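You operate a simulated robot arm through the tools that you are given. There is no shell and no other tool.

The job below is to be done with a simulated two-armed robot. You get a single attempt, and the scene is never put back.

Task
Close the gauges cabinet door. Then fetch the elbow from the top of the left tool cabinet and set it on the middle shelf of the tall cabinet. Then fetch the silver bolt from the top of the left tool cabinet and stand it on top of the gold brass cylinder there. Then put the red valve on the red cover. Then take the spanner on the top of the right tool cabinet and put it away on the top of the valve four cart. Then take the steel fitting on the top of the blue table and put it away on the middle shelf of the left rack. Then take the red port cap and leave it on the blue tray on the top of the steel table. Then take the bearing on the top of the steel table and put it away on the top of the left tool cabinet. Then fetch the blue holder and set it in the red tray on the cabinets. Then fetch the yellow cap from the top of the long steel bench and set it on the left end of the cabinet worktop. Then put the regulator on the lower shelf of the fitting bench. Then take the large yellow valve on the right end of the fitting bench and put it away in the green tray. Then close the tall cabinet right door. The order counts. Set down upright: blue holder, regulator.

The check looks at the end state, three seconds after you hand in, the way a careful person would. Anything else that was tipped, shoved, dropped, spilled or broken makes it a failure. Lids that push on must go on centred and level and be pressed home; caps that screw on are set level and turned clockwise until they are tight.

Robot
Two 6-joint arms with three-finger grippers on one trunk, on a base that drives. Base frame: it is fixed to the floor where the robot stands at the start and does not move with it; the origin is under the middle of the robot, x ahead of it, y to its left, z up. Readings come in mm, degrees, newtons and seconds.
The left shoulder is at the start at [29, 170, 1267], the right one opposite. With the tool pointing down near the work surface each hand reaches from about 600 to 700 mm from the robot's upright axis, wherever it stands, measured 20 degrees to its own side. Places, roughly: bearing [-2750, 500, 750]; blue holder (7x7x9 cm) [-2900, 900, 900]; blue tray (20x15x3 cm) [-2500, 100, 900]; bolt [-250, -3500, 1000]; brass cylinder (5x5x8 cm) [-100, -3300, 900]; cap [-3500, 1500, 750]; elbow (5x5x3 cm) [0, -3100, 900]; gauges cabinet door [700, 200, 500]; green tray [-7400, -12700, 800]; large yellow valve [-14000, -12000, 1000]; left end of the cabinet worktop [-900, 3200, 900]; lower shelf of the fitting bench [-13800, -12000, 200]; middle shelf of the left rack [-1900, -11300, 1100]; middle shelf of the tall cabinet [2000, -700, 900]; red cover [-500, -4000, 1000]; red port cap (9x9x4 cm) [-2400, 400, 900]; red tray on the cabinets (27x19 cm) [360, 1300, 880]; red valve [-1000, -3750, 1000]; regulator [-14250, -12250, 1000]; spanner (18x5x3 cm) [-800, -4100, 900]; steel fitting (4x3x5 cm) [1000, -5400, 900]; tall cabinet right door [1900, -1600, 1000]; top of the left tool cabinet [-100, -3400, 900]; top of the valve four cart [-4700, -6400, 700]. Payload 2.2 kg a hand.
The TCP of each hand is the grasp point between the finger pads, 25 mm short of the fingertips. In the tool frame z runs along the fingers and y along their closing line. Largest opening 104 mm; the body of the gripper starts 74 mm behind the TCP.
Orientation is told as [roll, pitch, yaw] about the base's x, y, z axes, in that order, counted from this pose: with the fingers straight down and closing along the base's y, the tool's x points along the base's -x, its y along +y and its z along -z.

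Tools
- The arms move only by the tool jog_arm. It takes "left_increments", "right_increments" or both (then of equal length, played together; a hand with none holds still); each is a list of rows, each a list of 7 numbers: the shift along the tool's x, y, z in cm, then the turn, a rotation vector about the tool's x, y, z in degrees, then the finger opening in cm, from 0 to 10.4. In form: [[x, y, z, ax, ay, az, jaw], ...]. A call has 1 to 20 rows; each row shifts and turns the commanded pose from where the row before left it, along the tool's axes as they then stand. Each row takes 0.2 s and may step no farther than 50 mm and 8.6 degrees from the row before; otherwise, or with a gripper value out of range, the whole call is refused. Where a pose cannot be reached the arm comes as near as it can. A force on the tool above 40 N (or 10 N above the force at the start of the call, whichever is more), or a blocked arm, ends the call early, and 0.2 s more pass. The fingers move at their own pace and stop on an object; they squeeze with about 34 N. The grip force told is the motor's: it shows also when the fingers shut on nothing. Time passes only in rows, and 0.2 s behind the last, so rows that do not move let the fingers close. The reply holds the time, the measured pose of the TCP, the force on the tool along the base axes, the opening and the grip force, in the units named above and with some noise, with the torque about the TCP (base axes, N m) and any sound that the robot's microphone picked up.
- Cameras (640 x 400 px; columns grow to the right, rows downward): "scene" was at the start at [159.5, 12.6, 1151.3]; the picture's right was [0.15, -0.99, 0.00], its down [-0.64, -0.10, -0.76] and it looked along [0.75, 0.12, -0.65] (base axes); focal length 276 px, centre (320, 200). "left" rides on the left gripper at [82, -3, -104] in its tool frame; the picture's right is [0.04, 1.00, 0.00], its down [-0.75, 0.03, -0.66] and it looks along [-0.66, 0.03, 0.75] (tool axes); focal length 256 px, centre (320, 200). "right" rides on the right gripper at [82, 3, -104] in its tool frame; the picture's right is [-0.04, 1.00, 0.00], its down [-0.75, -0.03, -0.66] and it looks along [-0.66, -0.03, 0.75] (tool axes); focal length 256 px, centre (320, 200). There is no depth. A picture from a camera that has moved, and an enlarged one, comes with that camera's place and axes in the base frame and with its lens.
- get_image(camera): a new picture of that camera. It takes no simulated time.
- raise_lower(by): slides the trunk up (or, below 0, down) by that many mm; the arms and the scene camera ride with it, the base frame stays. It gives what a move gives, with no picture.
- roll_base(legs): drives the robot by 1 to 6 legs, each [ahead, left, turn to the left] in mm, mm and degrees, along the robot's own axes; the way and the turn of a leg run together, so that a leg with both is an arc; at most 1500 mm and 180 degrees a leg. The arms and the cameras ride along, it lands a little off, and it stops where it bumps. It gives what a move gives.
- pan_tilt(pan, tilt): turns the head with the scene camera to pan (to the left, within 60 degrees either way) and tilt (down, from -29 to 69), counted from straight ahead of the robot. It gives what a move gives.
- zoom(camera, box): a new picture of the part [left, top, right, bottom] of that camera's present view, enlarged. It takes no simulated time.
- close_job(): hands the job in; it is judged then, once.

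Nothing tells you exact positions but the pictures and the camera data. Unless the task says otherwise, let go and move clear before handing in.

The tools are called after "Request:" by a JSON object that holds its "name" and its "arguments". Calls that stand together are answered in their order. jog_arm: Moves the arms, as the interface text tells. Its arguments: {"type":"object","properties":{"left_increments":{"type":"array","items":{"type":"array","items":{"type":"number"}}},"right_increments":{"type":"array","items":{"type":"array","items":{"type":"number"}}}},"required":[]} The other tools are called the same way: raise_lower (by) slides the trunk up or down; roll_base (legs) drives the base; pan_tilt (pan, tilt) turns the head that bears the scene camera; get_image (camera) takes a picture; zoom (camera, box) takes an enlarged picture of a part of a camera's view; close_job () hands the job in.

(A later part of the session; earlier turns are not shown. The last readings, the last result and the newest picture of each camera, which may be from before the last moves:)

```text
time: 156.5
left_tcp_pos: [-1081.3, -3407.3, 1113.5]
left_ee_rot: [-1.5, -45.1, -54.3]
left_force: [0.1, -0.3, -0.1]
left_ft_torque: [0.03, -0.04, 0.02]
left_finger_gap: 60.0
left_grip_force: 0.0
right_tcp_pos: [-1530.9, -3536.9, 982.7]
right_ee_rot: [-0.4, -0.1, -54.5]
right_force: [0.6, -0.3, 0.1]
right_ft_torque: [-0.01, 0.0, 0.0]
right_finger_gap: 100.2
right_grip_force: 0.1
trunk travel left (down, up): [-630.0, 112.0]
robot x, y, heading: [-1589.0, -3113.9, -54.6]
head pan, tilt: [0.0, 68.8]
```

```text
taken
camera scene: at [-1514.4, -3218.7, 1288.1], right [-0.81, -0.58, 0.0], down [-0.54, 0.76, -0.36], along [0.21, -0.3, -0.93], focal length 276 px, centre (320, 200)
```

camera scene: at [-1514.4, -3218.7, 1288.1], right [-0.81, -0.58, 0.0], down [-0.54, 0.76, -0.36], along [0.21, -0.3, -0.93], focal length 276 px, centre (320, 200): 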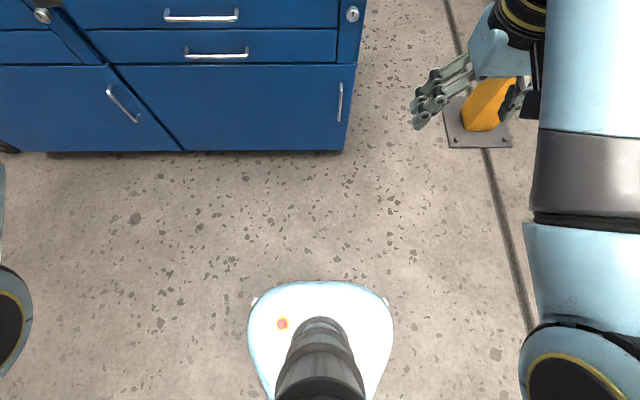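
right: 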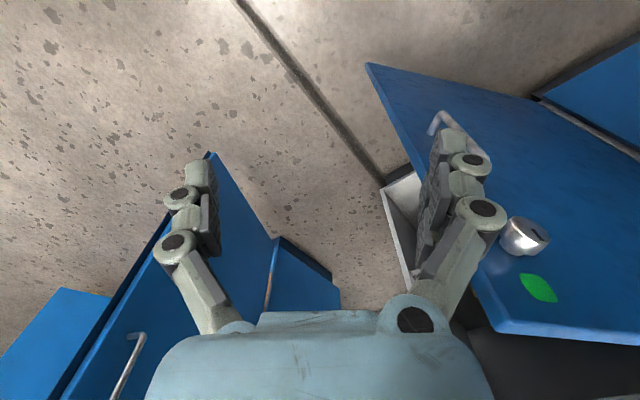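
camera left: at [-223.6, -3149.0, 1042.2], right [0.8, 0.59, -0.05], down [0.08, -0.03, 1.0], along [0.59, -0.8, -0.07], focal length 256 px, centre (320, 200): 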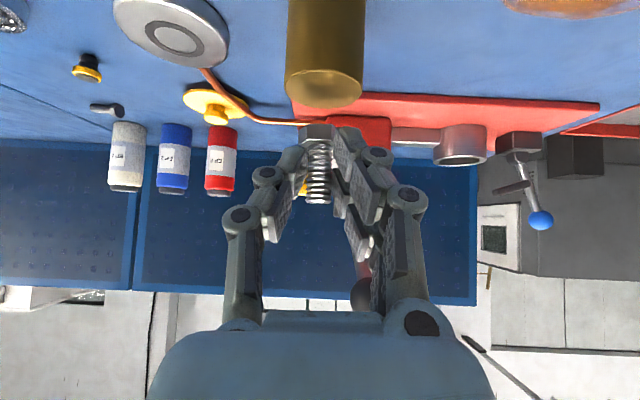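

The base front reaches only about 215 mm, so I can get close to the cabinet. I prepare an extended left hand at 60° tilt so picking and placing can be done with rigid base moves.

Request:
{"name": "raise_lower", "arguments": {"by": -100}}

Request:
{"name": "jog_arm", "arguments": {"left_increments": [[0, 0, 0, 0, -7.5, 0, 6], [0, 0, 0, 0, -7.5, 0, 6], [-2.5, 0, 3.52, 0, 0, 0, 6], [-2.5, 0, 3.52, 0, 0, 0, 6], [-2.5, 0, 3.52, 0, 0, 0, 6], [-2.5, 0, 3.52, 0, 0, 0, 6], [-2.5, 0, 3.52, 0, 0, 0, 6], [-2.5, 0, 3.52, 0, 0, 0, 6]]}}

Request:
{"name": "pan_tilt", "arguments": {"pan": 0, "tilt": 30}}

Request:
{"name": "get_image", "arguments": {"camera": "scene"}}

```text
time: 157.8
left_tcp_pos: [-1081.9, -3407.5, 1013.6]
left_ee_rot: [-1.6, -45.2, -54.2]
left_force: [0.2, -0.5, 0.8]
left_ft_torque: [-0.01, 0.01, 0.0]
left_finger_gap: 60.0
left_grip_force: 0.1
right_tcp_pos: [-1531.2, -3537.4, 883.4]
right_ee_rot: [-0.4, 0.0, -54.5]
right_force: [-0.1, -0.7, 0.2]
right_ft_torque: [-0.03, 0.02, -0.01]
right_finger_gap: 99.9
right_grip_force: 0.1
trunk travel left (down, up): [-530.0, 212.0]
robot x, y, heading: [-1591.0, -3116.3, -54.3]
head pan, tilt: [0.0, 68.8]
```

```text
time: 159.6
left_tcp_pos: [-934.2, -3619.2, 1036.4]
left_ee_rot: [-2.2, -60.0, -53.4]
left_force: [0.6, 0.1, -0.4]
left_ft_torque: [-0.02, -0.02, -0.01]
left_finger_gap: 60.2
left_grip_force: 0.0
right_tcp_pos: [-1531.2, -3537.0, 883.1]
right_ee_rot: [-0.6, 0.1, -54.4]
right_force: [0.4, -0.5, 0.0]
right_ft_torque: [0.02, 0.0, -0.01]
right_finger_gap: 100.0
right_grip_force: 0.0
trunk travel left (down, up): [-530.0, 212.0]
robot x, y, heading: [-1591.3, -3114.3, -54.3]
head pan, tilt: [0.0, 68.8]
```

```text
time: 160.7
left_tcp_pos: [-934.0, -3618.5, 1038.2]
left_ee_rot: [-2.2, -60.1, -53.4]
left_force: [0.8, -0.1, 0.4]
left_ft_torque: [0.02, -0.02, 0.0]
left_finger_gap: 60.1
left_grip_force: 0.0
right_tcp_pos: [-1529.9, -3537.0, 883.7]
right_ee_rot: [-0.6, -0.1, -54.5]
right_force: [0.1, -0.6, 0.2]
right_ft_torque: [-0.01, -0.04, -0.01]
right_finger_gap: 100.1
right_grip_force: 0.1
trunk travel left (down, up): [-530.0, 212.0]
robot x, y, heading: [-1591.7, -3112.4, -54.3]
head pan, tilt: [0.0, 30.0]
```

```text
taken
camera scene: at [-1493.8, -3247.4, 1238.7], right [-0.81, -0.58, 0.0], down [-0.29, 0.41, -0.87], along [0.5, -0.7, -0.5], focal length 276 px, centre (320, 200)
```

scene: 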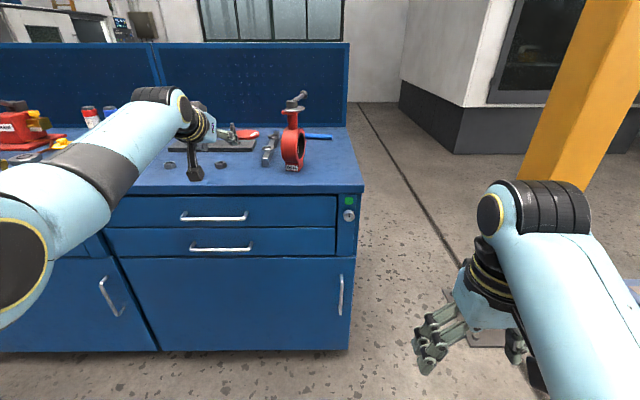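

Reach is fine. I line the hand up with the valve's neck, staying about 110 mm short, and check with the wrist camera.

Request:
{"name": "roll_base", "arguments": {"legs": [[60, -151, 0]]}}

Request:
{"name": "get_image", "arguments": {"camera": "left"}}

Request:
{"name": "get_image", "arguments": {"camera": "scene"}}

```text
time: 162.1
left_tcp_pos: [-1022.4, -3754.2, 1037.1]
left_ee_rot: [-2.1, -60.1, -53.4]
left_force: [-0.2, -0.8, -0.5]
left_ft_torque: [0.02, 0.02, 0.07]
left_finger_gap: 59.9
left_grip_force: 0.0
right_tcp_pos: [-1617.9, -3674.0, 882.0]
right_ee_rot: [-0.4, 0.1, -54.3]
right_force: [-0.7, -0.4, -0.7]
right_ft_torque: [0.05, -0.04, 0.03]
right_finger_gap: 99.7
right_grip_force: 0.0
trunk travel left (down, up): [-530.0, 212.0]
robot x, y, heading: [-1677.2, -3251.3, -54.2]
head pan, tilt: [0.0, 30.0]
```

```text
taken
camera left: at [-1098.7, -3649.8, 1018.1], right [0.81, 0.59, -0.05], down [-0.07, 0.19, 0.98], along [0.58, -0.79, 0.19], focal length 256 px, centre (320, 200)
```

left: 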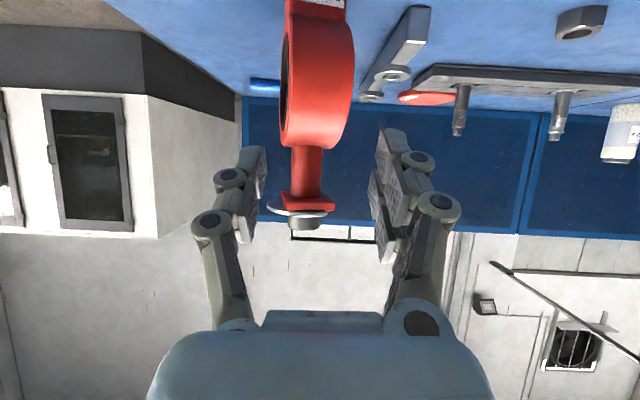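

```text
taken
camera scene: at [-1581.9, -3384.8, 1238.6], right [-0.81, -0.58, 0.0], down [-0.29, 0.41, -0.87], along [0.51, -0.7, -0.5], focal length 276 px, centre (320, 200)
```

scene: 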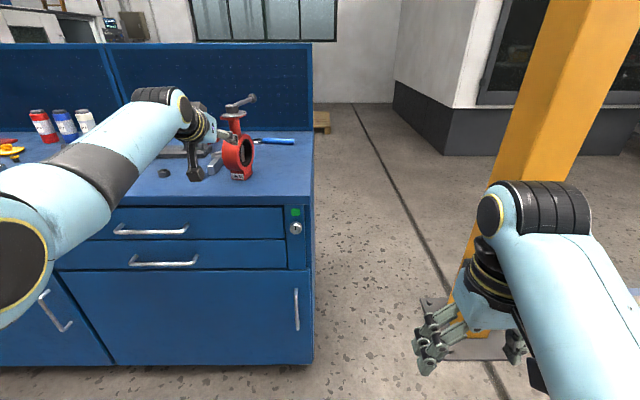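

The neck is between the finger planes, slightly right. I zoom the scene camera to fix its distance.

Request:
{"name": "zoom", "arguments": {"camera": "scene", "box": [170, 80, 300, 190]}}

Request:
{"name": "zoom", "arguments": {"camera": "left", "box": [220, 0, 420, 240]}}

```text
3.64 times, centred on (235, 135) of scene
camera zoom: at [-1581.9, -3384.8, 1238.6], right [-0.81, -0.58, 0.0], down [-0.29, 0.41, -0.87], along [0.51, -0.7, -0.5], focal length 1003 px, centre (629, 436)
```

zoom: 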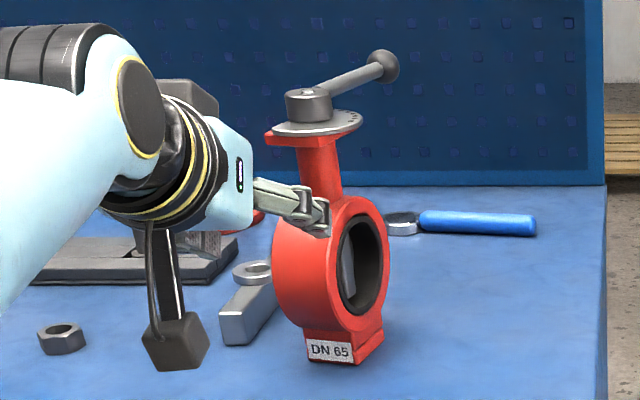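

```text
1.67 times, centred on (320, 120) of left
camera zoom: at [-1098.7, -3649.8, 1018.1], right [0.81, 0.59, -0.05], down [-0.07, 0.19, 0.98], along [0.58, -0.79, 0.19], focal length 427 px, centre (320, 333)
```

zoom: 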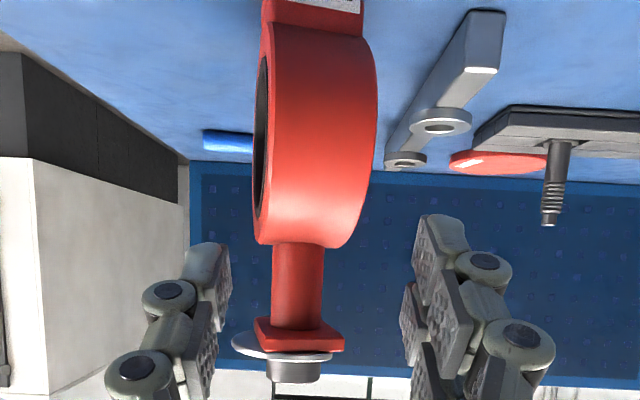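

The neck is at about (-967, -3845, 1038). I flatten the hand slightly and roll in, leaving the last centimetres to the arm.

Request:
{"name": "jog_arm", "arguments": {"left_increments": [[0, 0, 0, 0, -4, 0, 7.5], [0, 0, 0, 0, 0, 0, 7.5]]}}

Request:
{"name": "roll_base", "arguments": {"legs": [[75, -10, 0]]}}

Request:
{"name": "zoom", "arguments": {"camera": "left", "box": [200, 0, 440, 280]}}

Request:
{"name": "zoom", "arguments": {"camera": "scene", "box": [170, 80, 320, 200]}}

```text
time: 162.7
left_tcp_pos: [-1020.1, -3753.7, 1037.3]
left_ee_rot: [-2.6, -64.1, -53.0]
left_force: [0.2, -0.7, 0.1]
left_ft_torque: [0.03, 0.02, 0.03]
left_finger_gap: 75.2
left_grip_force: 0.0
right_tcp_pos: [-1618.5, -3673.9, 882.2]
right_ee_rot: [-0.4, 0.0, -54.2]
right_force: [0.0, 1.6, 0.2]
right_ft_torque: [0.0, -0.01, 0.04]
right_finger_gap: 99.8
right_grip_force: 0.2
trunk travel left (down, up): [-530.0, 212.0]
robot x, y, heading: [-1680.5, -3252.6, -54.1]
head pan, tilt: [0.0, 30.0]
```

```text
time: 163.7
left_tcp_pos: [-984.7, -3821.6, 1035.7]
left_ee_rot: [-2.5, -64.0, -53.0]
left_force: [0.1, -0.5, 0.2]
left_ft_torque: [0.0, -0.03, -0.02]
left_finger_gap: 75.1
left_grip_force: 0.0
right_tcp_pos: [-1581.2, -3741.3, 881.3]
right_ee_rot: [-0.6, 0.1, -54.3]
right_force: [0.0, -0.2, 0.0]
right_ft_torque: [0.03, 0.06, 0.0]
right_finger_gap: 100.4
right_grip_force: 0.1
trunk travel left (down, up): [-530.0, 212.0]
robot x, y, heading: [-1640.3, -3318.9, -54.3]
head pan, tilt: [0.0, 30.0]
```

```text
1.43 times, centred on (320, 140) of left
camera zoom: at [-1061.0, -3718.2, 1007.7], right [0.81, 0.58, -0.06], down [-0.11, 0.24, 0.96], along [0.58, -0.78, 0.26], focal length 366 px, centre (320, 286)
```

zoom: 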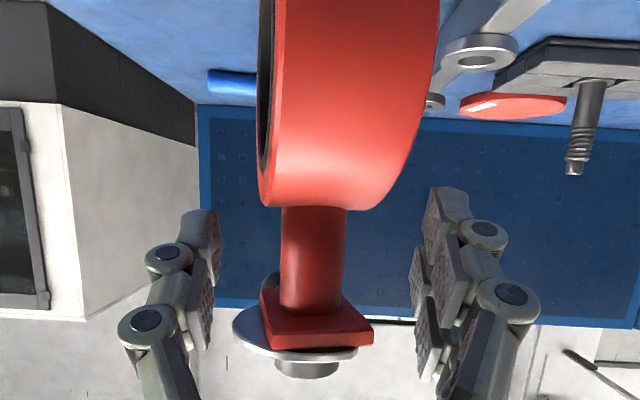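

```text
3.33 times, centred on (245, 140) of scene
camera zoom: at [-1544.9, -3451.8, 1238.5], right [-0.81, -0.58, 0.0], down [-0.29, 0.41, -0.87], along [0.5, -0.7, -0.5], focal length 920 px, centre (570, 400)
```

zoom: 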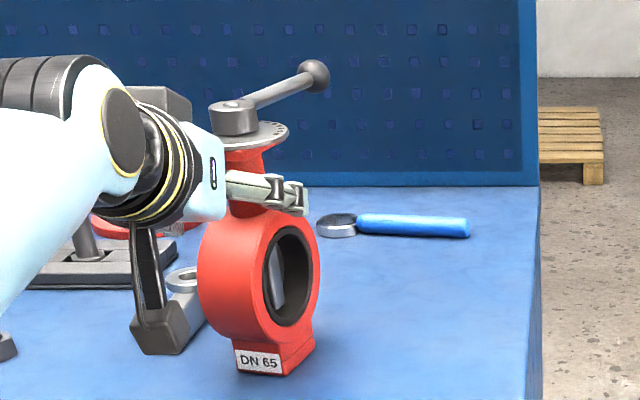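

About 30 mm to go. I advance the arm so the pads flank the neck.

Request:
{"name": "jog_arm", "arguments": {"left_increments": [[-0.75, -0.15, 1.3, 0, 0, 0, 7.5], [-0.75, -0.15, 1.3, 0, 0, 0, 7.5]]}}

Request:
{"name": "zoom", "arguments": {"camera": "left", "box": [200, 0, 440, 280]}}

Request:
{"name": "zoom", "arguments": {"camera": "scene", "box": [170, 80, 320, 200]}}

```text
time: 164.3
left_tcp_pos: [-971.3, -3846.8, 1039.6]
left_ee_rot: [-2.4, -64.0, -53.0]
left_force: [0.2, -0.1, -0.1]
left_ft_torque: [0.01, 0.0, 0.0]
left_finger_gap: 75.1
left_grip_force: 0.0
right_tcp_pos: [-1582.7, -3740.4, 883.8]
right_ee_rot: [-0.4, 0.0, -54.3]
right_force: [-0.4, 0.3, 0.6]
right_ft_torque: [0.01, 0.0, -0.01]
right_finger_gap: 100.1
right_grip_force: 0.2
trunk travel left (down, up): [-530.0, 212.0]
robot x, y, heading: [-1645.4, -3319.9, -54.3]
head pan, tilt: [0.0, 30.0]
```

```text
1.43 times, centred on (320, 140) of left
camera zoom: at [-1047.0, -3743.8, 1010.9], right [0.81, 0.58, -0.06], down [-0.11, 0.24, 0.96], along [0.58, -0.77, 0.26], focal length 366 px, centre (320, 286)
```

zoom: 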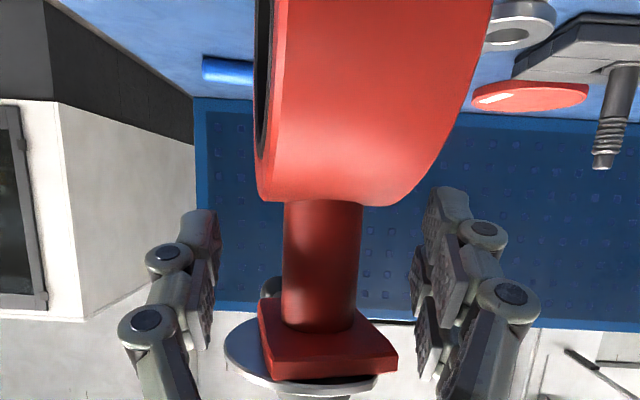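

```text
3.33 times, centred on (245, 140) of scene
camera zoom: at [-1545.7, -3450.6, 1238.7], right [-0.81, -0.58, 0.0], down [-0.29, 0.41, -0.87], along [0.5, -0.7, -0.5], focal length 920 px, centre (570, 400)
```

zoom: 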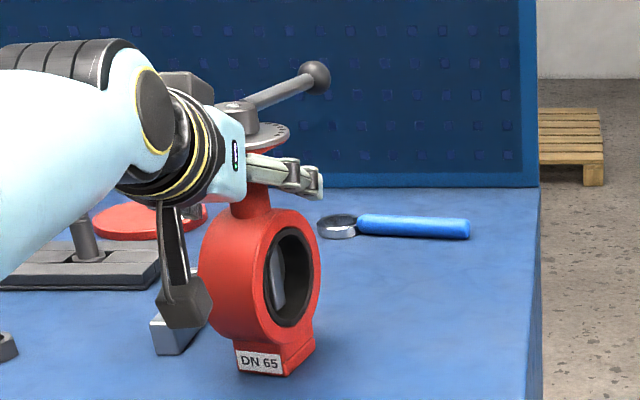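

The neck axis is still about 25 mm beyond the grasp point; I go in 22 mm more and close.

Request:
{"name": "jog_arm", "arguments": {"left_increments": [[-0.62, 0, 0.93, 0, 0, 0, 7.5], [-0.61, 0, 0.92, 0, 0, 0, 7.5]]}}

Request:
{"name": "zoom", "arguments": {"camera": "left", "box": [200, 0, 440, 280]}}

Request:
{"name": "zoom", "arguments": {"camera": "scene", "box": [170, 80, 320, 200]}}

```text
time: 164.9
left_tcp_pos: [-957.9, -3864.4, 1041.1]
left_ee_rot: [-2.5, -64.0, -53.0]
left_force: [-0.5, -0.4, -0.3]
left_ft_torque: [-0.02, -0.04, 0.01]
left_finger_gap: 74.9
left_grip_force: 0.0
right_tcp_pos: [-1582.5, -3739.4, 882.3]
right_ee_rot: [-0.5, 0.0, -54.2]
right_force: [0.2, 0.3, 0.0]
right_ft_torque: [-0.02, 0.0, 0.0]
right_finger_gap: 100.2
right_grip_force: 0.0
trunk travel left (down, up): [-530.0, 212.0]
robot x, y, heading: [-1640.7, -3320.2, -54.2]
head pan, tilt: [0.0, 30.0]
```

```text
1.43 times, centred on (320, 140) of left
camera zoom: at [-1034.3, -3762.0, 1013.9], right [0.81, 0.58, -0.06], down [-0.11, 0.24, 0.96], along [0.58, -0.77, 0.26], focal length 366 px, centre (320, 286)
```

zoom: 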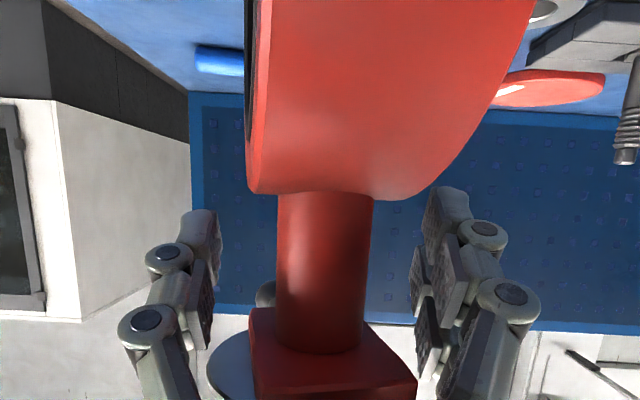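

```text
3.33 times, centred on (245, 140) of scene
camera zoom: at [-1545.8, -3450.4, 1238.7], right [-0.81, -0.58, 0.0], down [-0.29, 0.41, -0.87], along [0.51, -0.7, -0.5], focal length 920 px, centre (570, 400)
```

zoom: 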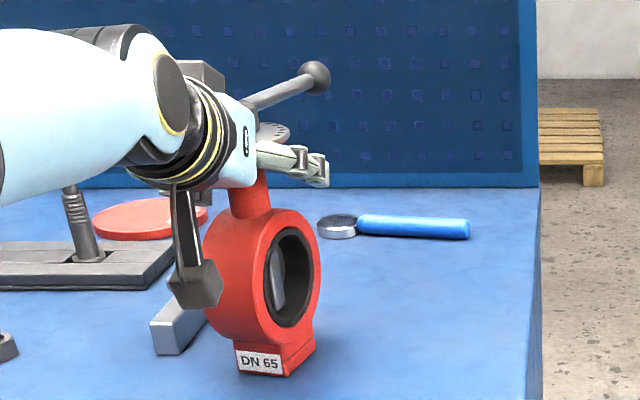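

The neck's apparent width shows I went about 20 mm too far; I step back 20 mm and close.

Request:
{"name": "jog_arm", "arguments": {"left_increments": [[0.44, 0, -0.9, 0, 0, 0, 7.5], [0.44, 0, -0.9, 0, 0, 0, 6], [0, 0, 0, 0, 0, 0, 4.5], [0, 0, 0, 0, 0, 0, 3], [0, 0, 0, 0, 0, 0, 2], [0, 0, 0, 0, 0, 0, 2]]}}

Request:
{"name": "zoom", "arguments": {"camera": "left", "box": [200, 0, 440, 280]}}

Request:
{"name": "zoom", "arguments": {"camera": "scene", "box": [170, 80, 320, 200]}}

```text
time: 166.3
left_tcp_pos: [-968.4, -3848.4, 1041.1]
left_ee_rot: [-2.5, -64.0, -53.1]
left_force: [2.9, 4.0, 0.0]
left_ft_torque: [0.6, -0.74, 0.14]
left_finger_gap: 36.4
left_grip_force: 33.8
right_tcp_pos: [-1581.5, -3740.0, 883.3]
right_ee_rot: [-0.5, 0.0, -54.3]
right_force: [-0.7, -0.3, 0.1]
right_ft_torque: [-0.01, 0.0, 0.02]
right_finger_gap: 100.2
right_grip_force: 0.0
trunk travel left (down, up): [-530.0, 212.0]
robot x, y, heading: [-1646.0, -3317.5, -54.5]
head pan, tilt: [0.0, 30.0]
```

```text
1.43 times, centred on (320, 140) of left
camera zoom: at [-1045.8, -3744.6, 1013.8], right [0.81, 0.58, -0.05], down [-0.11, 0.24, 0.96], along [0.58, -0.78, 0.26], focal length 366 px, centre (320, 286)
```

zoom: 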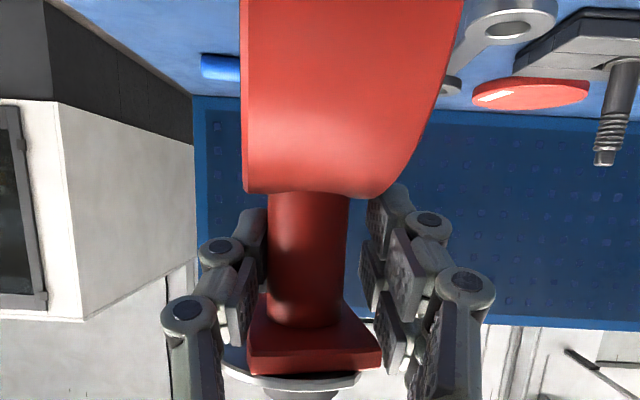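

```text
3.33 times, centred on (245, 140) of scene
camera zoom: at [-1545.3, -3450.1, 1238.7], right [-0.81, -0.58, 0.0], down [-0.29, 0.41, -0.87], along [0.5, -0.7, -0.5], focal length 920 px, centre (570, 400)
```

zoom: 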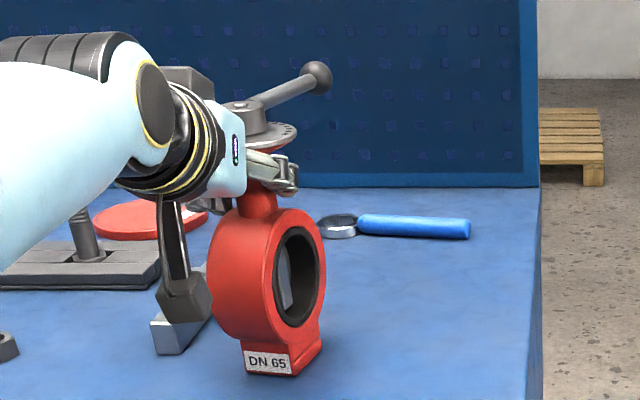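

The fingers caught the square flange rather than the neck. I open, level the hand further to about -84°, and retry on the neck.

Request:
{"name": "jog_arm", "arguments": {"left_increments": [[0, 0, 0, 0, 0, 0, 5], [0, 0, 0, 0, 0, 0, 7.5], [0, 0, 0, 0, 0, 0, 7.5], [0, 0, 0, 0, -5, 0, 7.5], [0, 0, 0, 0, -5, 0, 7.5], [0, 0, 0, 0, -5, 0, 7.5], [0, 0, 0, 0, -5, 0, 7.5]]}}

Request:
{"name": "get_image", "arguments": {"camera": "left"}}

Request:
{"name": "zoom", "arguments": {"camera": "scene", "box": [170, 80, 320, 200]}}

```text
time: 167.9
left_tcp_pos: [-972.9, -3849.2, 1043.0]
left_ee_rot: [-8.6, -82.0, -47.3]
left_force: [-0.9, 0.1, -0.7]
left_ft_torque: [-0.03, 0.01, 0.0]
left_finger_gap: 75.1
left_grip_force: 0.1
right_tcp_pos: [-1582.5, -3739.9, 882.6]
right_ee_rot: [-0.4, -0.1, -54.3]
right_force: [0.0, 0.2, -0.6]
right_ft_torque: [-0.01, -0.02, 0.01]
right_finger_gap: 100.0
right_grip_force: 0.0
trunk travel left (down, up): [-530.0, 212.0]
robot x, y, heading: [-1644.8, -3319.0, -54.4]
head pan, tilt: [0.0, 30.0]
```

```text
taken
camera left: at [-1039.3, -3758.3, 976.0], right [0.82, 0.57, -0.06], down [-0.27, 0.48, 0.84], along [0.5, -0.67, 0.55], focal length 256 px, centre (320, 200)
```

left: 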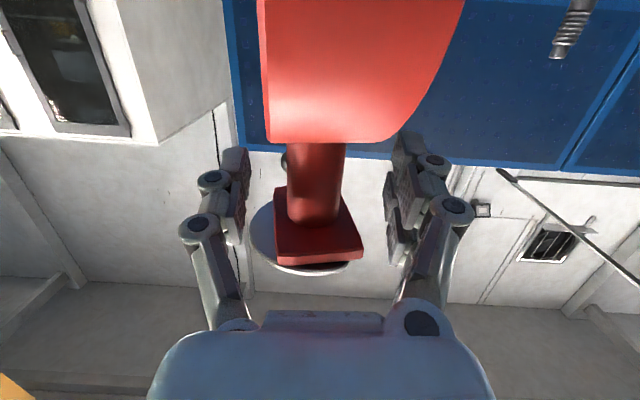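

```text
3.33 times, centred on (245, 140) of scene
camera zoom: at [-1545.7, -3450.4, 1238.7], right [-0.81, -0.58, 0.0], down [-0.29, 0.41, -0.87], along [0.5, -0.7, -0.5], focal length 920 px, centre (570, 400)
```

zoom: 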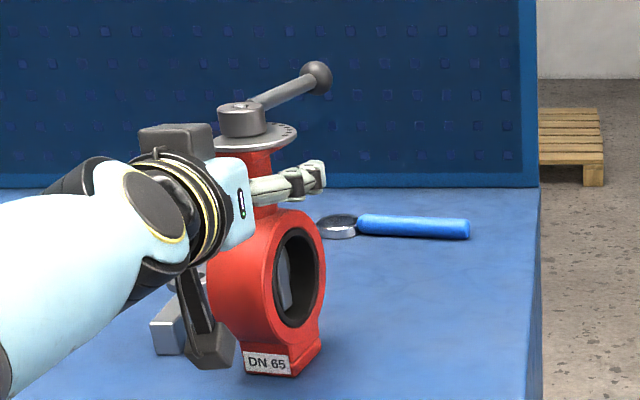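

Now the neck lies right at the grasp point and clear of the flange. I close.

Request:
{"name": "jog_arm", "arguments": {"left_increments": [[0, 0, 0, 0, 0, 0, 5.5], [0, 0, 0, 0, 0, 0, 4], [0, 0, 0, 0, 0, 0, 2.5], [0, 0, 0, 0, 0, 0, 1.5], [0, 0, 0, 0, 0, 0, 1.5]]}}

Request:
{"name": "get_image", "arguments": {"camera": "left"}}

Request:
{"name": "zoom", "arguments": {"camera": "scene", "box": [170, 80, 320, 200]}}

```text
time: 169.1
left_tcp_pos: [-972.6, -3848.8, 1042.1]
left_ee_rot: [-8.7, -82.0, -47.4]
left_force: [0.1, -0.9, -0.8]
left_ft_torque: [-0.13, 0.3, 0.04]
left_finger_gap: 31.3
left_grip_force: 34.7
right_tcp_pos: [-1583.3, -3739.5, 881.9]
right_ee_rot: [-0.5, 0.0, -54.3]
right_force: [0.7, -0.4, 0.6]
right_ft_torque: [-0.01, -0.04, -0.01]
right_finger_gap: 100.0
right_grip_force: 0.1
trunk travel left (down, up): [-530.0, 212.0]
robot x, y, heading: [-1643.0, -3321.0, -54.2]
head pan, tilt: [0.0, 30.0]
```

```text
taken
camera left: at [-1039.4, -3758.3, 976.1], right [0.82, 0.56, -0.06], down [-0.27, 0.48, 0.84], along [0.5, -0.67, 0.54], focal length 256 px, centre (320, 200)
```

left: 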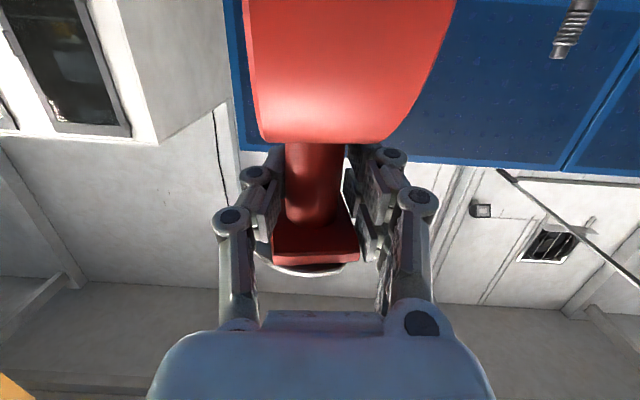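

```text
3.33 times, centred on (245, 140) of scene
camera zoom: at [-1545.7, -3450.3, 1238.7], right [-0.81, -0.58, 0.0], down [-0.29, 0.41, -0.87], along [0.5, -0.7, -0.5], focal length 920 px, centre (570, 400)
```

zoom: 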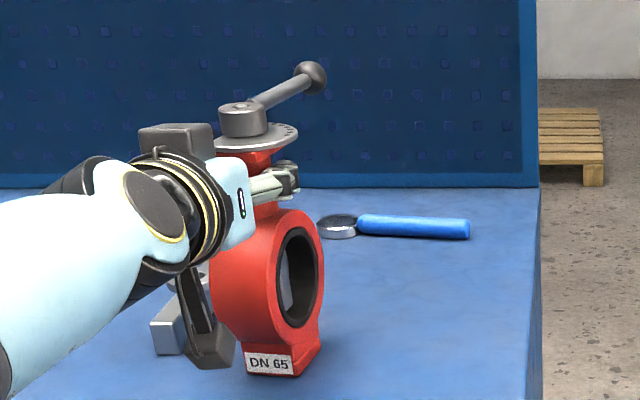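

Gripped at 31 mm on the neck. I lift with the trunk and watch the force and attitude.

Request:
{"name": "raise_lower", "arguments": {"by": 15}}

Request:
{"name": "get_image", "arguments": {"camera": "left"}}

Request:
{"name": "zoom", "arguments": {"camera": "scene", "box": [170, 80, 320, 200]}}

```text
time: 169.7
left_tcp_pos: [-971.2, -3849.4, 1055.0]
left_ee_rot: [-8.3, -81.7, -47.5]
left_force: [-0.5, -0.3, -14.6]
left_ft_torque: [0.18, 0.15, 0.01]
left_finger_gap: 30.4
left_grip_force: 34.0
right_tcp_pos: [-1581.2, -3741.0, 897.4]
right_ee_rot: [-0.6, 0.0, -54.2]
right_force: [-0.4, 0.1, -0.4]
right_ft_torque: [-0.02, -0.01, 0.0]
right_finger_gap: 100.2
right_grip_force: 0.1
trunk travel left (down, up): [-545.0, 197.0]
robot x, y, heading: [-1643.2, -3318.2, -54.2]
head pan, tilt: [0.0, 30.0]
```

```text
taken
camera left: at [-1038.7, -3758.6, 989.7], right [0.82, 0.56, -0.06], down [-0.26, 0.48, 0.84], along [0.5, -0.67, 0.54], focal length 256 px, centre (320, 200)
```

left: 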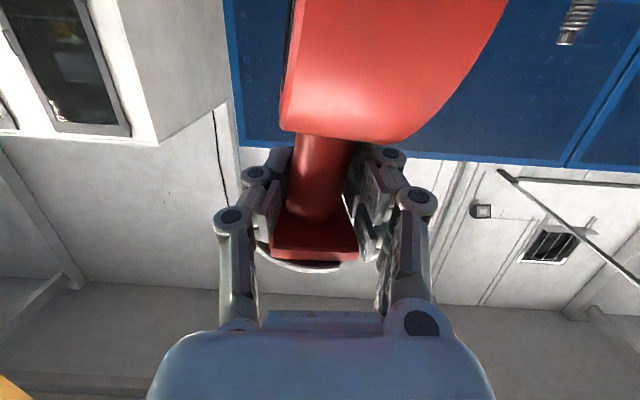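

```text
3.33 times, centred on (245, 140) of scene
camera zoom: at [-1544.4, -3451.4, 1253.6], right [-0.81, -0.58, 0.0], down [-0.29, 0.41, -0.86], along [0.5, -0.7, -0.5], focal length 920 px, centre (570, 400)
```

zoom: 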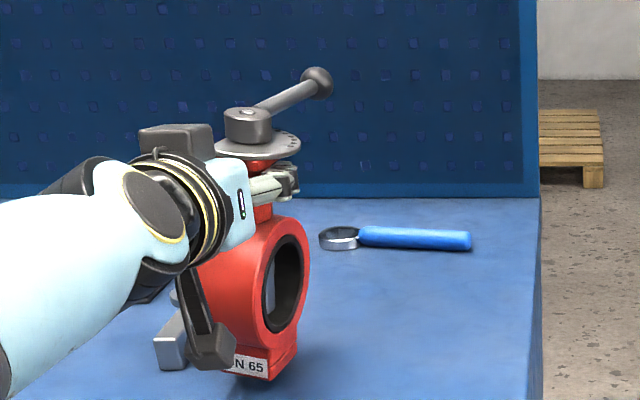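

The valve is held (about 1.5 kg) but leans roughly 6°. I raise it clear of the fixture and counter-rotate the hand to level it.

Request:
{"name": "raise_lower", "arguments": {"by": 105}}

Request:
{"name": "jog_arm", "arguments": {"left_increments": [[0, 0, 0, 0, 0, -3, 1.5], [0, 0, 0, 0, 0, -3, 1.5]]}}

Request:
{"name": "get_image", "arguments": {"camera": "left"}}

Request:
{"name": "get_image", "arguments": {"camera": "scene"}}

Request:
{"name": "zoom", "arguments": {"camera": "scene", "box": [170, 60, 320, 180]}}

```text
time: 171.1
left_tcp_pos: [-971.1, -3849.2, 1162.3]
left_ee_rot: [-8.7, -82.0, -47.2]
left_force: [-0.1, 0.2, -12.7]
left_ft_torque: [0.18, 0.15, 0.03]
left_finger_gap: 30.1
left_grip_force: 33.6
right_tcp_pos: [-1580.5, -3740.5, 1002.1]
right_ee_rot: [-0.5, 0.1, -54.3]
right_force: [0.5, -0.3, 0.6]
right_ft_torque: [-0.02, 0.01, 0.0]
right_finger_gap: 100.0
right_grip_force: 0.0
trunk travel left (down, up): [-650.0, 92.0]
robot x, y, heading: [-1642.0, -3317.8, -53.9]
head pan, tilt: [0.0, 30.0]
```

```text
time: 171.7
left_tcp_pos: [-970.5, -3850.1, 1161.5]
left_ee_rot: [-42.2, -79.3, -13.4]
left_force: [-0.1, 0.8, -13.8]
left_ft_torque: [0.19, 0.11, 0.03]
left_finger_gap: 30.3
left_grip_force: 33.8
right_tcp_pos: [-1582.7, -3740.6, 1001.5]
right_ee_rot: [-0.5, 0.1, -54.2]
right_force: [0.8, 0.3, 0.5]
right_ft_torque: [0.0, -0.01, -0.02]
right_finger_gap: 100.0
right_grip_force: 0.0
trunk travel left (down, up): [-650.0, 92.0]
robot x, y, heading: [-1645.4, -3317.4, -54.5]
head pan, tilt: [0.0, 30.0]
```

```text
taken
camera left: at [-1045.0, -3764.1, 1097.4], right [0.81, 0.57, -0.16], down [-0.2, 0.52, 0.83], along [0.56, -0.63, 0.54], focal length 256 px, centre (320, 200)
```

left: 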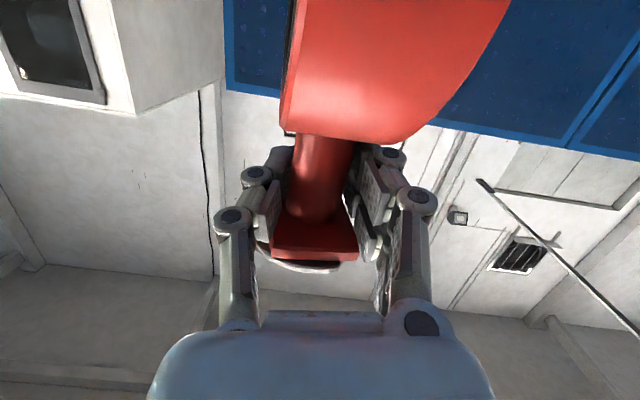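

```text
taken
camera scene: at [-1544.7, -3450.9, 1359.2], right [-0.81, -0.58, 0.0], down [-0.29, 0.41, -0.86], along [0.5, -0.7, -0.5], focal length 276 px, centre (320, 200)
```

scene: 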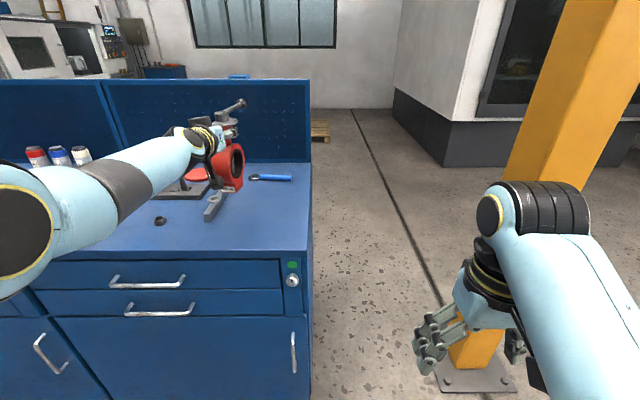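

```text
3.33 times, centred on (245, 120) of scene
camera zoom: at [-1544.7, -3450.9, 1359.2], right [-0.81, -0.58, 0.0], down [-0.29, 0.41, -0.86], along [0.5, -0.7, -0.5], focal length 920 px, centre (570, 467)
```

zoom: 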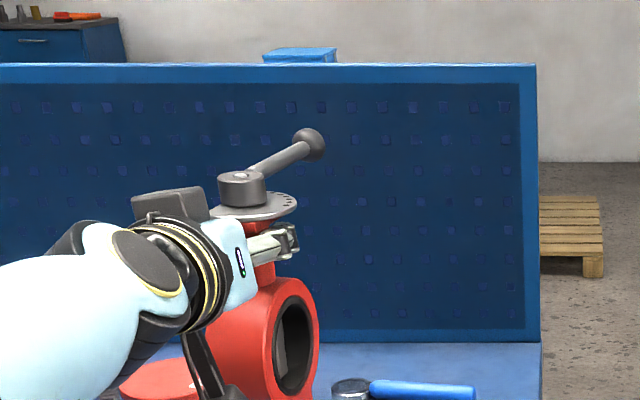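

The valve is upright now and its foot is about 1009 mm high, above the studs. The cover is at about (-581, -3966). I roll over toward it in two stages.

Request:
{"name": "roll_base", "arguments": {"legs": [[60, 248, 0]]}}

Request:
{"name": "roll_base", "arguments": {"legs": [[200, 0, 0]]}}

Request:
{"name": "get_image", "arguments": {"camera": "scene"}}

Request:
{"name": "zoom", "arguments": {"camera": "scene", "box": [140, 60, 340, 220]}}

```text
time: 173.6
left_tcp_pos: [-732.6, -3755.0, 1162.8]
left_ee_rot: [-42.1, -79.3, -13.6]
left_force: [0.1, 0.2, -14.4]
left_ft_torque: [0.23, 0.09, 0.0]
left_finger_gap: 30.2
left_grip_force: 33.8
right_tcp_pos: [-1343.2, -3643.6, 1001.9]
right_ee_rot: [-0.6, 0.2, -54.6]
right_force: [0.1, -0.2, -0.1]
right_ft_torque: [-0.01, 0.03, 0.01]
right_finger_gap: 100.4
right_grip_force: 0.1
trunk travel left (down, up): [-650.0, 92.0]
robot x, y, heading: [-1401.9, -3223.8, -54.5]
head pan, tilt: [0.0, 30.0]
```

```text
time: 175.2
left_tcp_pos: [-617.0, -3921.8, 1162.0]
left_ee_rot: [-41.8, -79.2, -14.1]
left_force: [1.0, -1.1, -14.1]
left_ft_torque: [0.19, 0.09, -0.01]
left_finger_gap: 30.5
left_grip_force: 34.5
right_tcp_pos: [-1226.3, -3808.0, 1002.2]
right_ee_rot: [-0.6, 0.1, -54.8]
right_force: [-0.6, -0.9, -0.7]
right_ft_torque: [0.02, 0.01, 0.05]
right_finger_gap: 100.2
right_grip_force: 0.0
trunk travel left (down, up): [-650.0, 92.0]
robot x, y, heading: [-1287.7, -3384.6, -54.7]
head pan, tilt: [0.0, 30.0]
```

```text
taken
camera scene: at [-1188.0, -3519.3, 1359.1], right [-0.82, -0.58, 0.0], down [-0.29, 0.41, -0.86], along [0.5, -0.71, -0.5], focal length 276 px, centre (320, 200)
```

scene: 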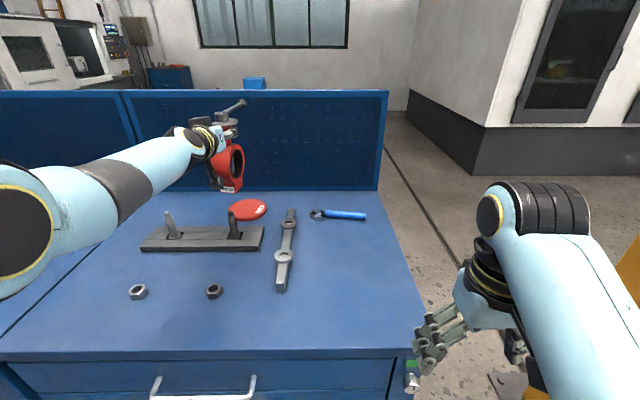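

```text
2.50 times, centred on (240, 140) of scene
camera zoom: at [-1188.0, -3519.3, 1359.1], right [-0.82, -0.58, 0.0], down [-0.29, 0.41, -0.86], along [0.5, -0.71, -0.5], focal length 690 px, centre (520, 350)
```

zoom: 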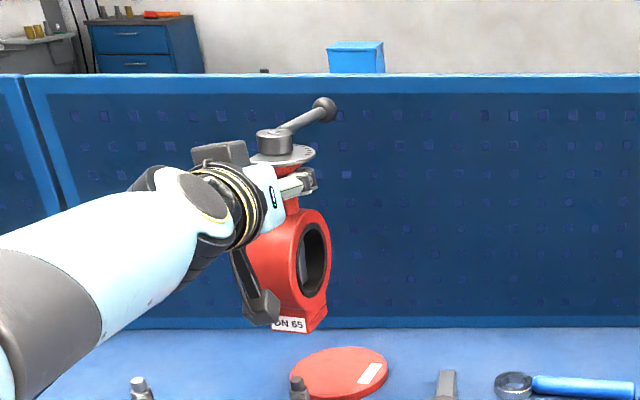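

The valve is nearly over the cover; another 57 mm forward is needed.

Request:
{"name": "roll_base", "arguments": {"legs": [[57, 0, 0]]}}

Request:
{"name": "raise_lower", "arguments": {"by": -65}}

Request:
{"name": "zoom", "arguments": {"camera": "scene", "box": [140, 80, 340, 240]}}

Request:
{"name": "get_image", "arguments": {"camera": "left"}}

Request:
{"name": "pan_tilt", "arguments": {"pan": -10, "tilt": 30}}

Request:
{"name": "get_image", "arguments": {"camera": "scene"}}

```text
time: 176.1
left_tcp_pos: [-584.8, -3967.5, 1161.3]
left_ee_rot: [-41.5, -79.2, -14.4]
left_force: [0.7, -0.8, -15.0]
left_ft_torque: [0.23, 0.1, 0.04]
left_finger_gap: 30.5
left_grip_force: 34.2
right_tcp_pos: [-1194.0, -3856.4, 1001.6]
right_ee_rot: [-0.4, 0.1, -54.9]
right_force: [0.5, -0.4, 0.5]
right_ft_torque: [0.02, 0.04, -0.01]
right_finger_gap: 99.9
right_grip_force: 0.0
trunk travel left (down, up): [-650.0, 92.0]
robot x, y, heading: [-1254.2, -3431.8, -54.9]
head pan, tilt: [0.0, 30.0]
```

```text
time: 177.2
left_tcp_pos: [-584.4, -3969.1, 1096.4]
left_ee_rot: [-41.5, -79.2, -14.5]
left_force: [-0.5, 0.3, -13.2]
left_ft_torque: [0.2, 0.08, -0.04]
left_finger_gap: 30.1
left_grip_force: 33.7
right_tcp_pos: [-1194.6, -3854.9, 937.0]
right_ee_rot: [-0.5, 0.0, -54.7]
right_force: [-1.1, 0.5, 0.4]
right_ft_torque: [-0.01, -0.04, -0.02]
right_finger_gap: 100.3
right_grip_force: 0.1
trunk travel left (down, up): [-585.0, 157.0]
robot x, y, heading: [-1252.3, -3433.5, -54.7]
head pan, tilt: [0.0, 30.0]
```

```text
2.50 times, centred on (240, 160) of scene
camera zoom: at [-1155.6, -3565.5, 1294.0], right [-0.82, -0.58, 0.0], down [-0.29, 0.41, -0.86], along [0.5, -0.71, -0.5], focal length 690 px, centre (520, 300)
```

zoom: 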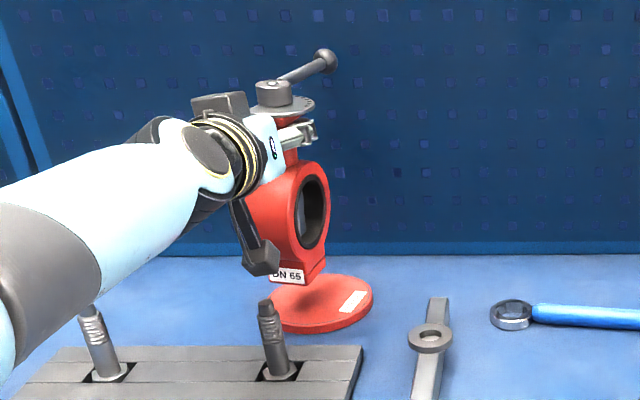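

```text
taken
camera left: at [-658.7, -3881.7, 1031.6], right [0.81, 0.56, -0.16], down [-0.2, 0.52, 0.83], along [0.55, -0.64, 0.53], focal length 256 px, centre (320, 200)
```

left: 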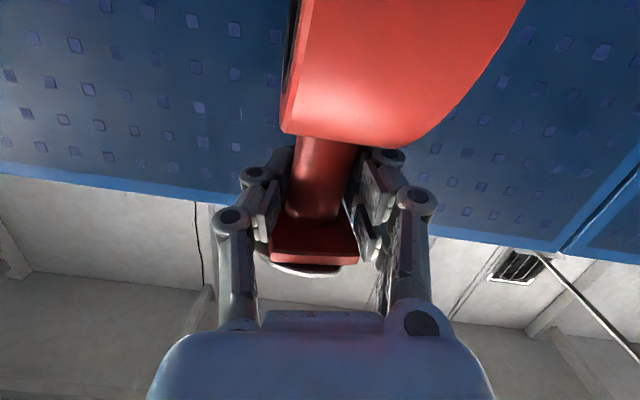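

```text
time: 177.9
left_tcp_pos: [-586.0, -3968.2, 1096.8]
left_ee_rot: [-41.4, -79.3, -14.5]
left_force: [0.3, 0.0, -12.9]
left_ft_torque: [0.18, 0.13, -0.03]
left_finger_gap: 29.9
left_grip_force: 33.7
right_tcp_pos: [-1194.9, -3854.9, 937.4]
right_ee_rot: [-0.5, 0.1, -54.7]
right_force: [0.2, 0.4, 0.0]
right_ft_torque: [-0.01, 0.0, 0.01]
right_finger_gap: 99.9
right_grip_force: 0.0
trunk travel left (down, up): [-585.0, 157.0]
robot x, y, heading: [-1252.9, -3434.4, -54.8]
head pan, tilt: [-10.0, 30.0]
```

```text
taken
camera scene: at [-1169.3, -3573.3, 1294.0], right [-0.9, -0.43, 0.0], down [-0.21, 0.45, -0.87], along [0.37, -0.78, -0.5], focal length 276 px, centre (320, 200)
```

scene: 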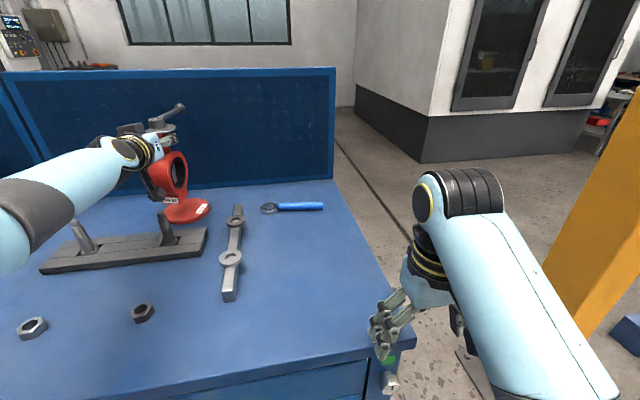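

The foot would land about 18 mm left of the cover's centre. I shift right and lower further.

Request:
{"name": "jog_arm", "arguments": {"left_increments": [[0, -0.9, 0, 0, 0, 0, 1.5], [0, -0.9, 0, 0, 0, 0, 1.5]]}}

Request:
{"name": "raise_lower", "arguments": {"by": -28}}

Request:
{"name": "zoom", "arguments": {"camera": "scene", "box": [100, 90, 260, 240]}}

```text
time: 178.5
left_tcp_pos: [-600.8, -3977.7, 1099.2]
left_ee_rot: [-41.3, -79.2, -14.7]
left_force: [0.4, -0.8, -13.6]
left_ft_torque: [0.14, 0.12, 0.0]
left_finger_gap: 30.4
left_grip_force: 33.6
right_tcp_pos: [-1194.5, -3856.2, 937.6]
right_ee_rot: [-0.5, 0.2, -54.8]
right_force: [0.6, 0.1, 0.4]
right_ft_torque: [-0.01, -0.03, -0.05]
right_finger_gap: 100.1
right_grip_force: 0.1
trunk travel left (down, up): [-585.0, 157.0]
robot x, y, heading: [-1253.1, -3432.5, -54.7]
head pan, tilt: [-10.0, 30.0]
```

```text
time: 179.2
left_tcp_pos: [-600.0, -3978.4, 1071.5]
left_ee_rot: [-41.6, -79.2, -14.4]
left_force: [-1.0, 0.0, -13.0]
left_ft_torque: [0.16, 0.12, -0.01]
left_finger_gap: 30.4
left_grip_force: 33.7
right_tcp_pos: [-1194.1, -3854.0, 909.1]
right_ee_rot: [-0.5, 0.0, -54.8]
right_force: [0.6, 1.1, -1.0]
right_ft_torque: [0.0, -0.02, 0.02]
right_finger_gap: 100.2
right_grip_force: 0.1
trunk travel left (down, up): [-557.0, 185.0]
robot x, y, heading: [-1252.2, -3433.0, -54.7]
head pan, tilt: [-10.0, 30.0]
```

```text
2.67 times, centred on (180, 165) of scene
camera zoom: at [-1169.4, -3573.4, 1265.8], right [-0.9, -0.43, 0.0], down [-0.21, 0.45, -0.87], along [0.37, -0.78, -0.5], focal length 736 px, centre (693, 293)
```

zoom: 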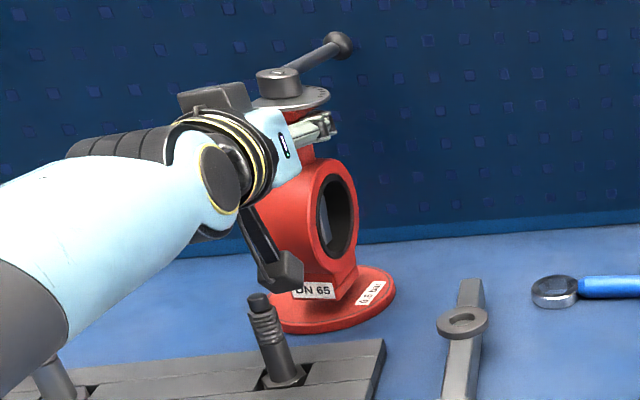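

The wrist camera comes close to the right stud; moving another 12 mm to the right both centres the valve and clears the stud.

Request:
{"name": "jog_arm", "arguments": {"left_increments": [[0, -0.6, 0, 0, 0, 0, 1.5], [0, -0.6, 0, 0, 0, 0, 1.5]]}}

Request:
{"name": "raise_lower", "arguments": {"by": -10}}

Request:
{"name": "zoom", "arguments": {"camera": "scene", "box": [100, 90, 260, 240]}}

Request:
{"name": "zoom", "arguments": {"camera": "scene", "box": [150, 180, 220, 230]}}

```text
time: 179.8
left_tcp_pos: [-610.4, -3985.4, 1073.1]
left_ee_rot: [-41.5, -79.0, -14.5]
left_force: [0.9, 0.1, -13.0]
left_ft_torque: [0.19, 0.13, -0.03]
left_finger_gap: 30.1
left_grip_force: 34.0
right_tcp_pos: [-1193.5, -3855.0, 909.8]
right_ee_rot: [-0.5, 0.1, -54.8]
right_force: [0.3, 0.4, 0.1]
right_ft_torque: [0.03, -0.06, -0.01]
right_finger_gap: 100.3
right_grip_force: 0.1
trunk travel left (down, up): [-557.0, 185.0]
robot x, y, heading: [-1254.3, -3432.3, -54.9]
head pan, tilt: [-10.0, 30.0]
```

```text
time: 180.3
left_tcp_pos: [-610.4, -3982.0, 1060.3]
left_ee_rot: [-39.6, -78.8, -16.5]
left_force: [0.4, 0.0, -13.7]
left_ft_torque: [0.16, 0.1, 0.0]
left_finger_gap: 30.2
left_grip_force: 34.1
right_tcp_pos: [-1193.2, -3854.3, 905.7]
right_ee_rot: [-0.2, -0.3, -54.5]
right_force: [-4.1, 11.6, 16.1]
right_ft_torque: [0.46, -0.85, 0.77]
right_finger_gap: 105.5
right_grip_force: 2.4
trunk travel left (down, up): [-549.0, 193.0]
robot x, y, heading: [-1252.8, -3432.3, -54.7]
head pan, tilt: [-10.0, 30.0]
stopped: the force on the tool passed its limit at 50 N (the readings are from after the stop); the commanded pose is now the measured one
```

```text
2.67 times, centred on (180, 165) of scene
camera zoom: at [-1169.5, -3571.6, 1258.0], right [-0.9, -0.43, 0.0], down [-0.21, 0.45, -0.87], along [0.37, -0.78, -0.5], focal length 736 px, centre (693, 293)
```

zoom: 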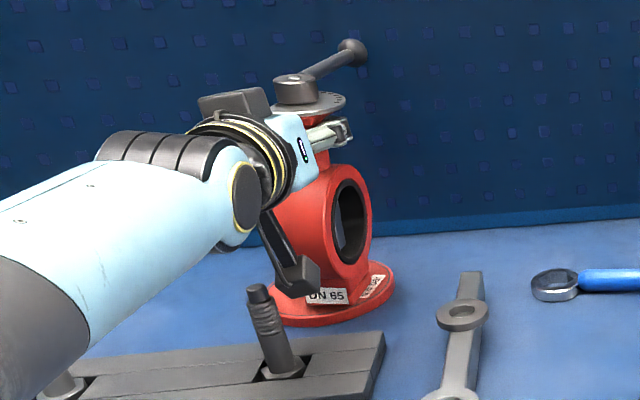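

```text
8.00 times, centred on (185, 205) of scene
camera zoom: at [-1169.5, -3571.6, 1258.0], right [-0.9, -0.43, 0.0], down [-0.21, 0.45, -0.87], along [0.37, -0.78, -0.5], focal length 2207 px, centre (1400, 160)
```

zoom: 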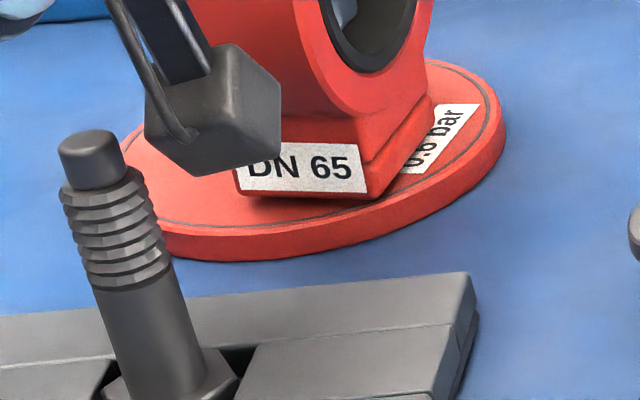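

The valve is just above the centre of the cover, but the idle right hand touched the table edge. I lift the right hand off now.

Request:
{"name": "jog_arm", "arguments": {"right_increments": [[0, 0, -2, 0, 0, 0, 10], [0, 0, -4, 0, 0, 0, 10], [0, 0, -4, 0, 0, 0, 8], [0, 0, -4, 0, 0, 0, 6]]}}

Request:
{"name": "zoom", "arguments": {"camera": "scene", "box": [100, 90, 260, 240]}}

Request:
{"name": "get_image", "arguments": {"camera": "scene"}}

```text
time: 181.2
left_tcp_pos: [-610.2, -3983.0, 1057.0]
left_ee_rot: [-38.7, -78.6, -17.2]
left_force: [0.3, -0.7, -13.0]
left_ft_torque: [0.11, 0.04, 0.15]
left_finger_gap: 30.4
left_grip_force: 34.2
right_tcp_pos: [-1235.3, -3877.0, 927.7]
right_ee_rot: [-12.0, 0.3, -55.4]
right_force: [0.8, 0.0, -0.7]
right_ft_torque: [0.01, -0.02, 0.01]
right_finger_gap: 59.8
right_grip_force: 0.0
right hand out of reach, approached as far as the arm can: row 2, 3, 4
trunk travel left (down, up): [-549.0, 193.0]
robot x, y, heading: [-1252.5, -3432.6, -54.6]
head pan, tilt: [-10.0, 30.0]
stopped in row 4 (right hand): the arm was blocked; the commanded pose is now the measured one
```

```text
2.67 times, centred on (180, 165) of scene
camera zoom: at [-1169.6, -3573.2, 1257.9], right [-0.9, -0.43, 0.0], down [-0.21, 0.45, -0.87], along [0.37, -0.78, -0.5], focal length 736 px, centre (693, 293)
```

zoom: 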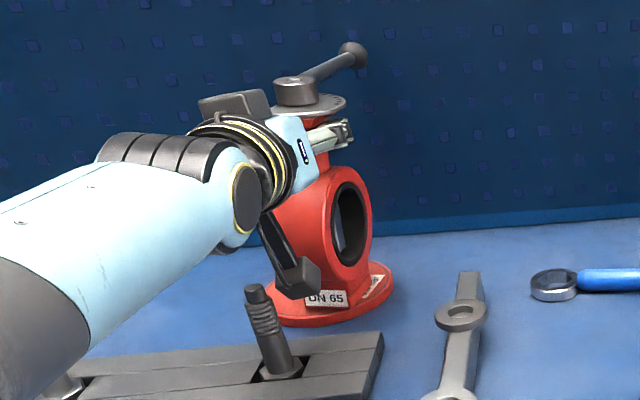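

```text
taken
camera scene: at [-1169.6, -3573.2, 1257.9], right [-0.9, -0.43, 0.0], down [-0.21, 0.45, -0.87], along [0.37, -0.78, -0.5], focal length 276 px, centre (320, 200)
```

scene: 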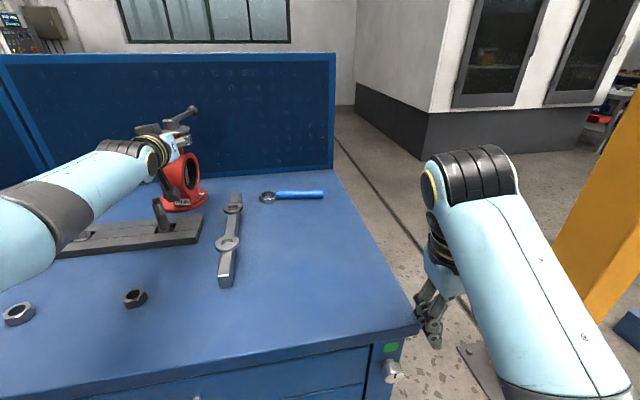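

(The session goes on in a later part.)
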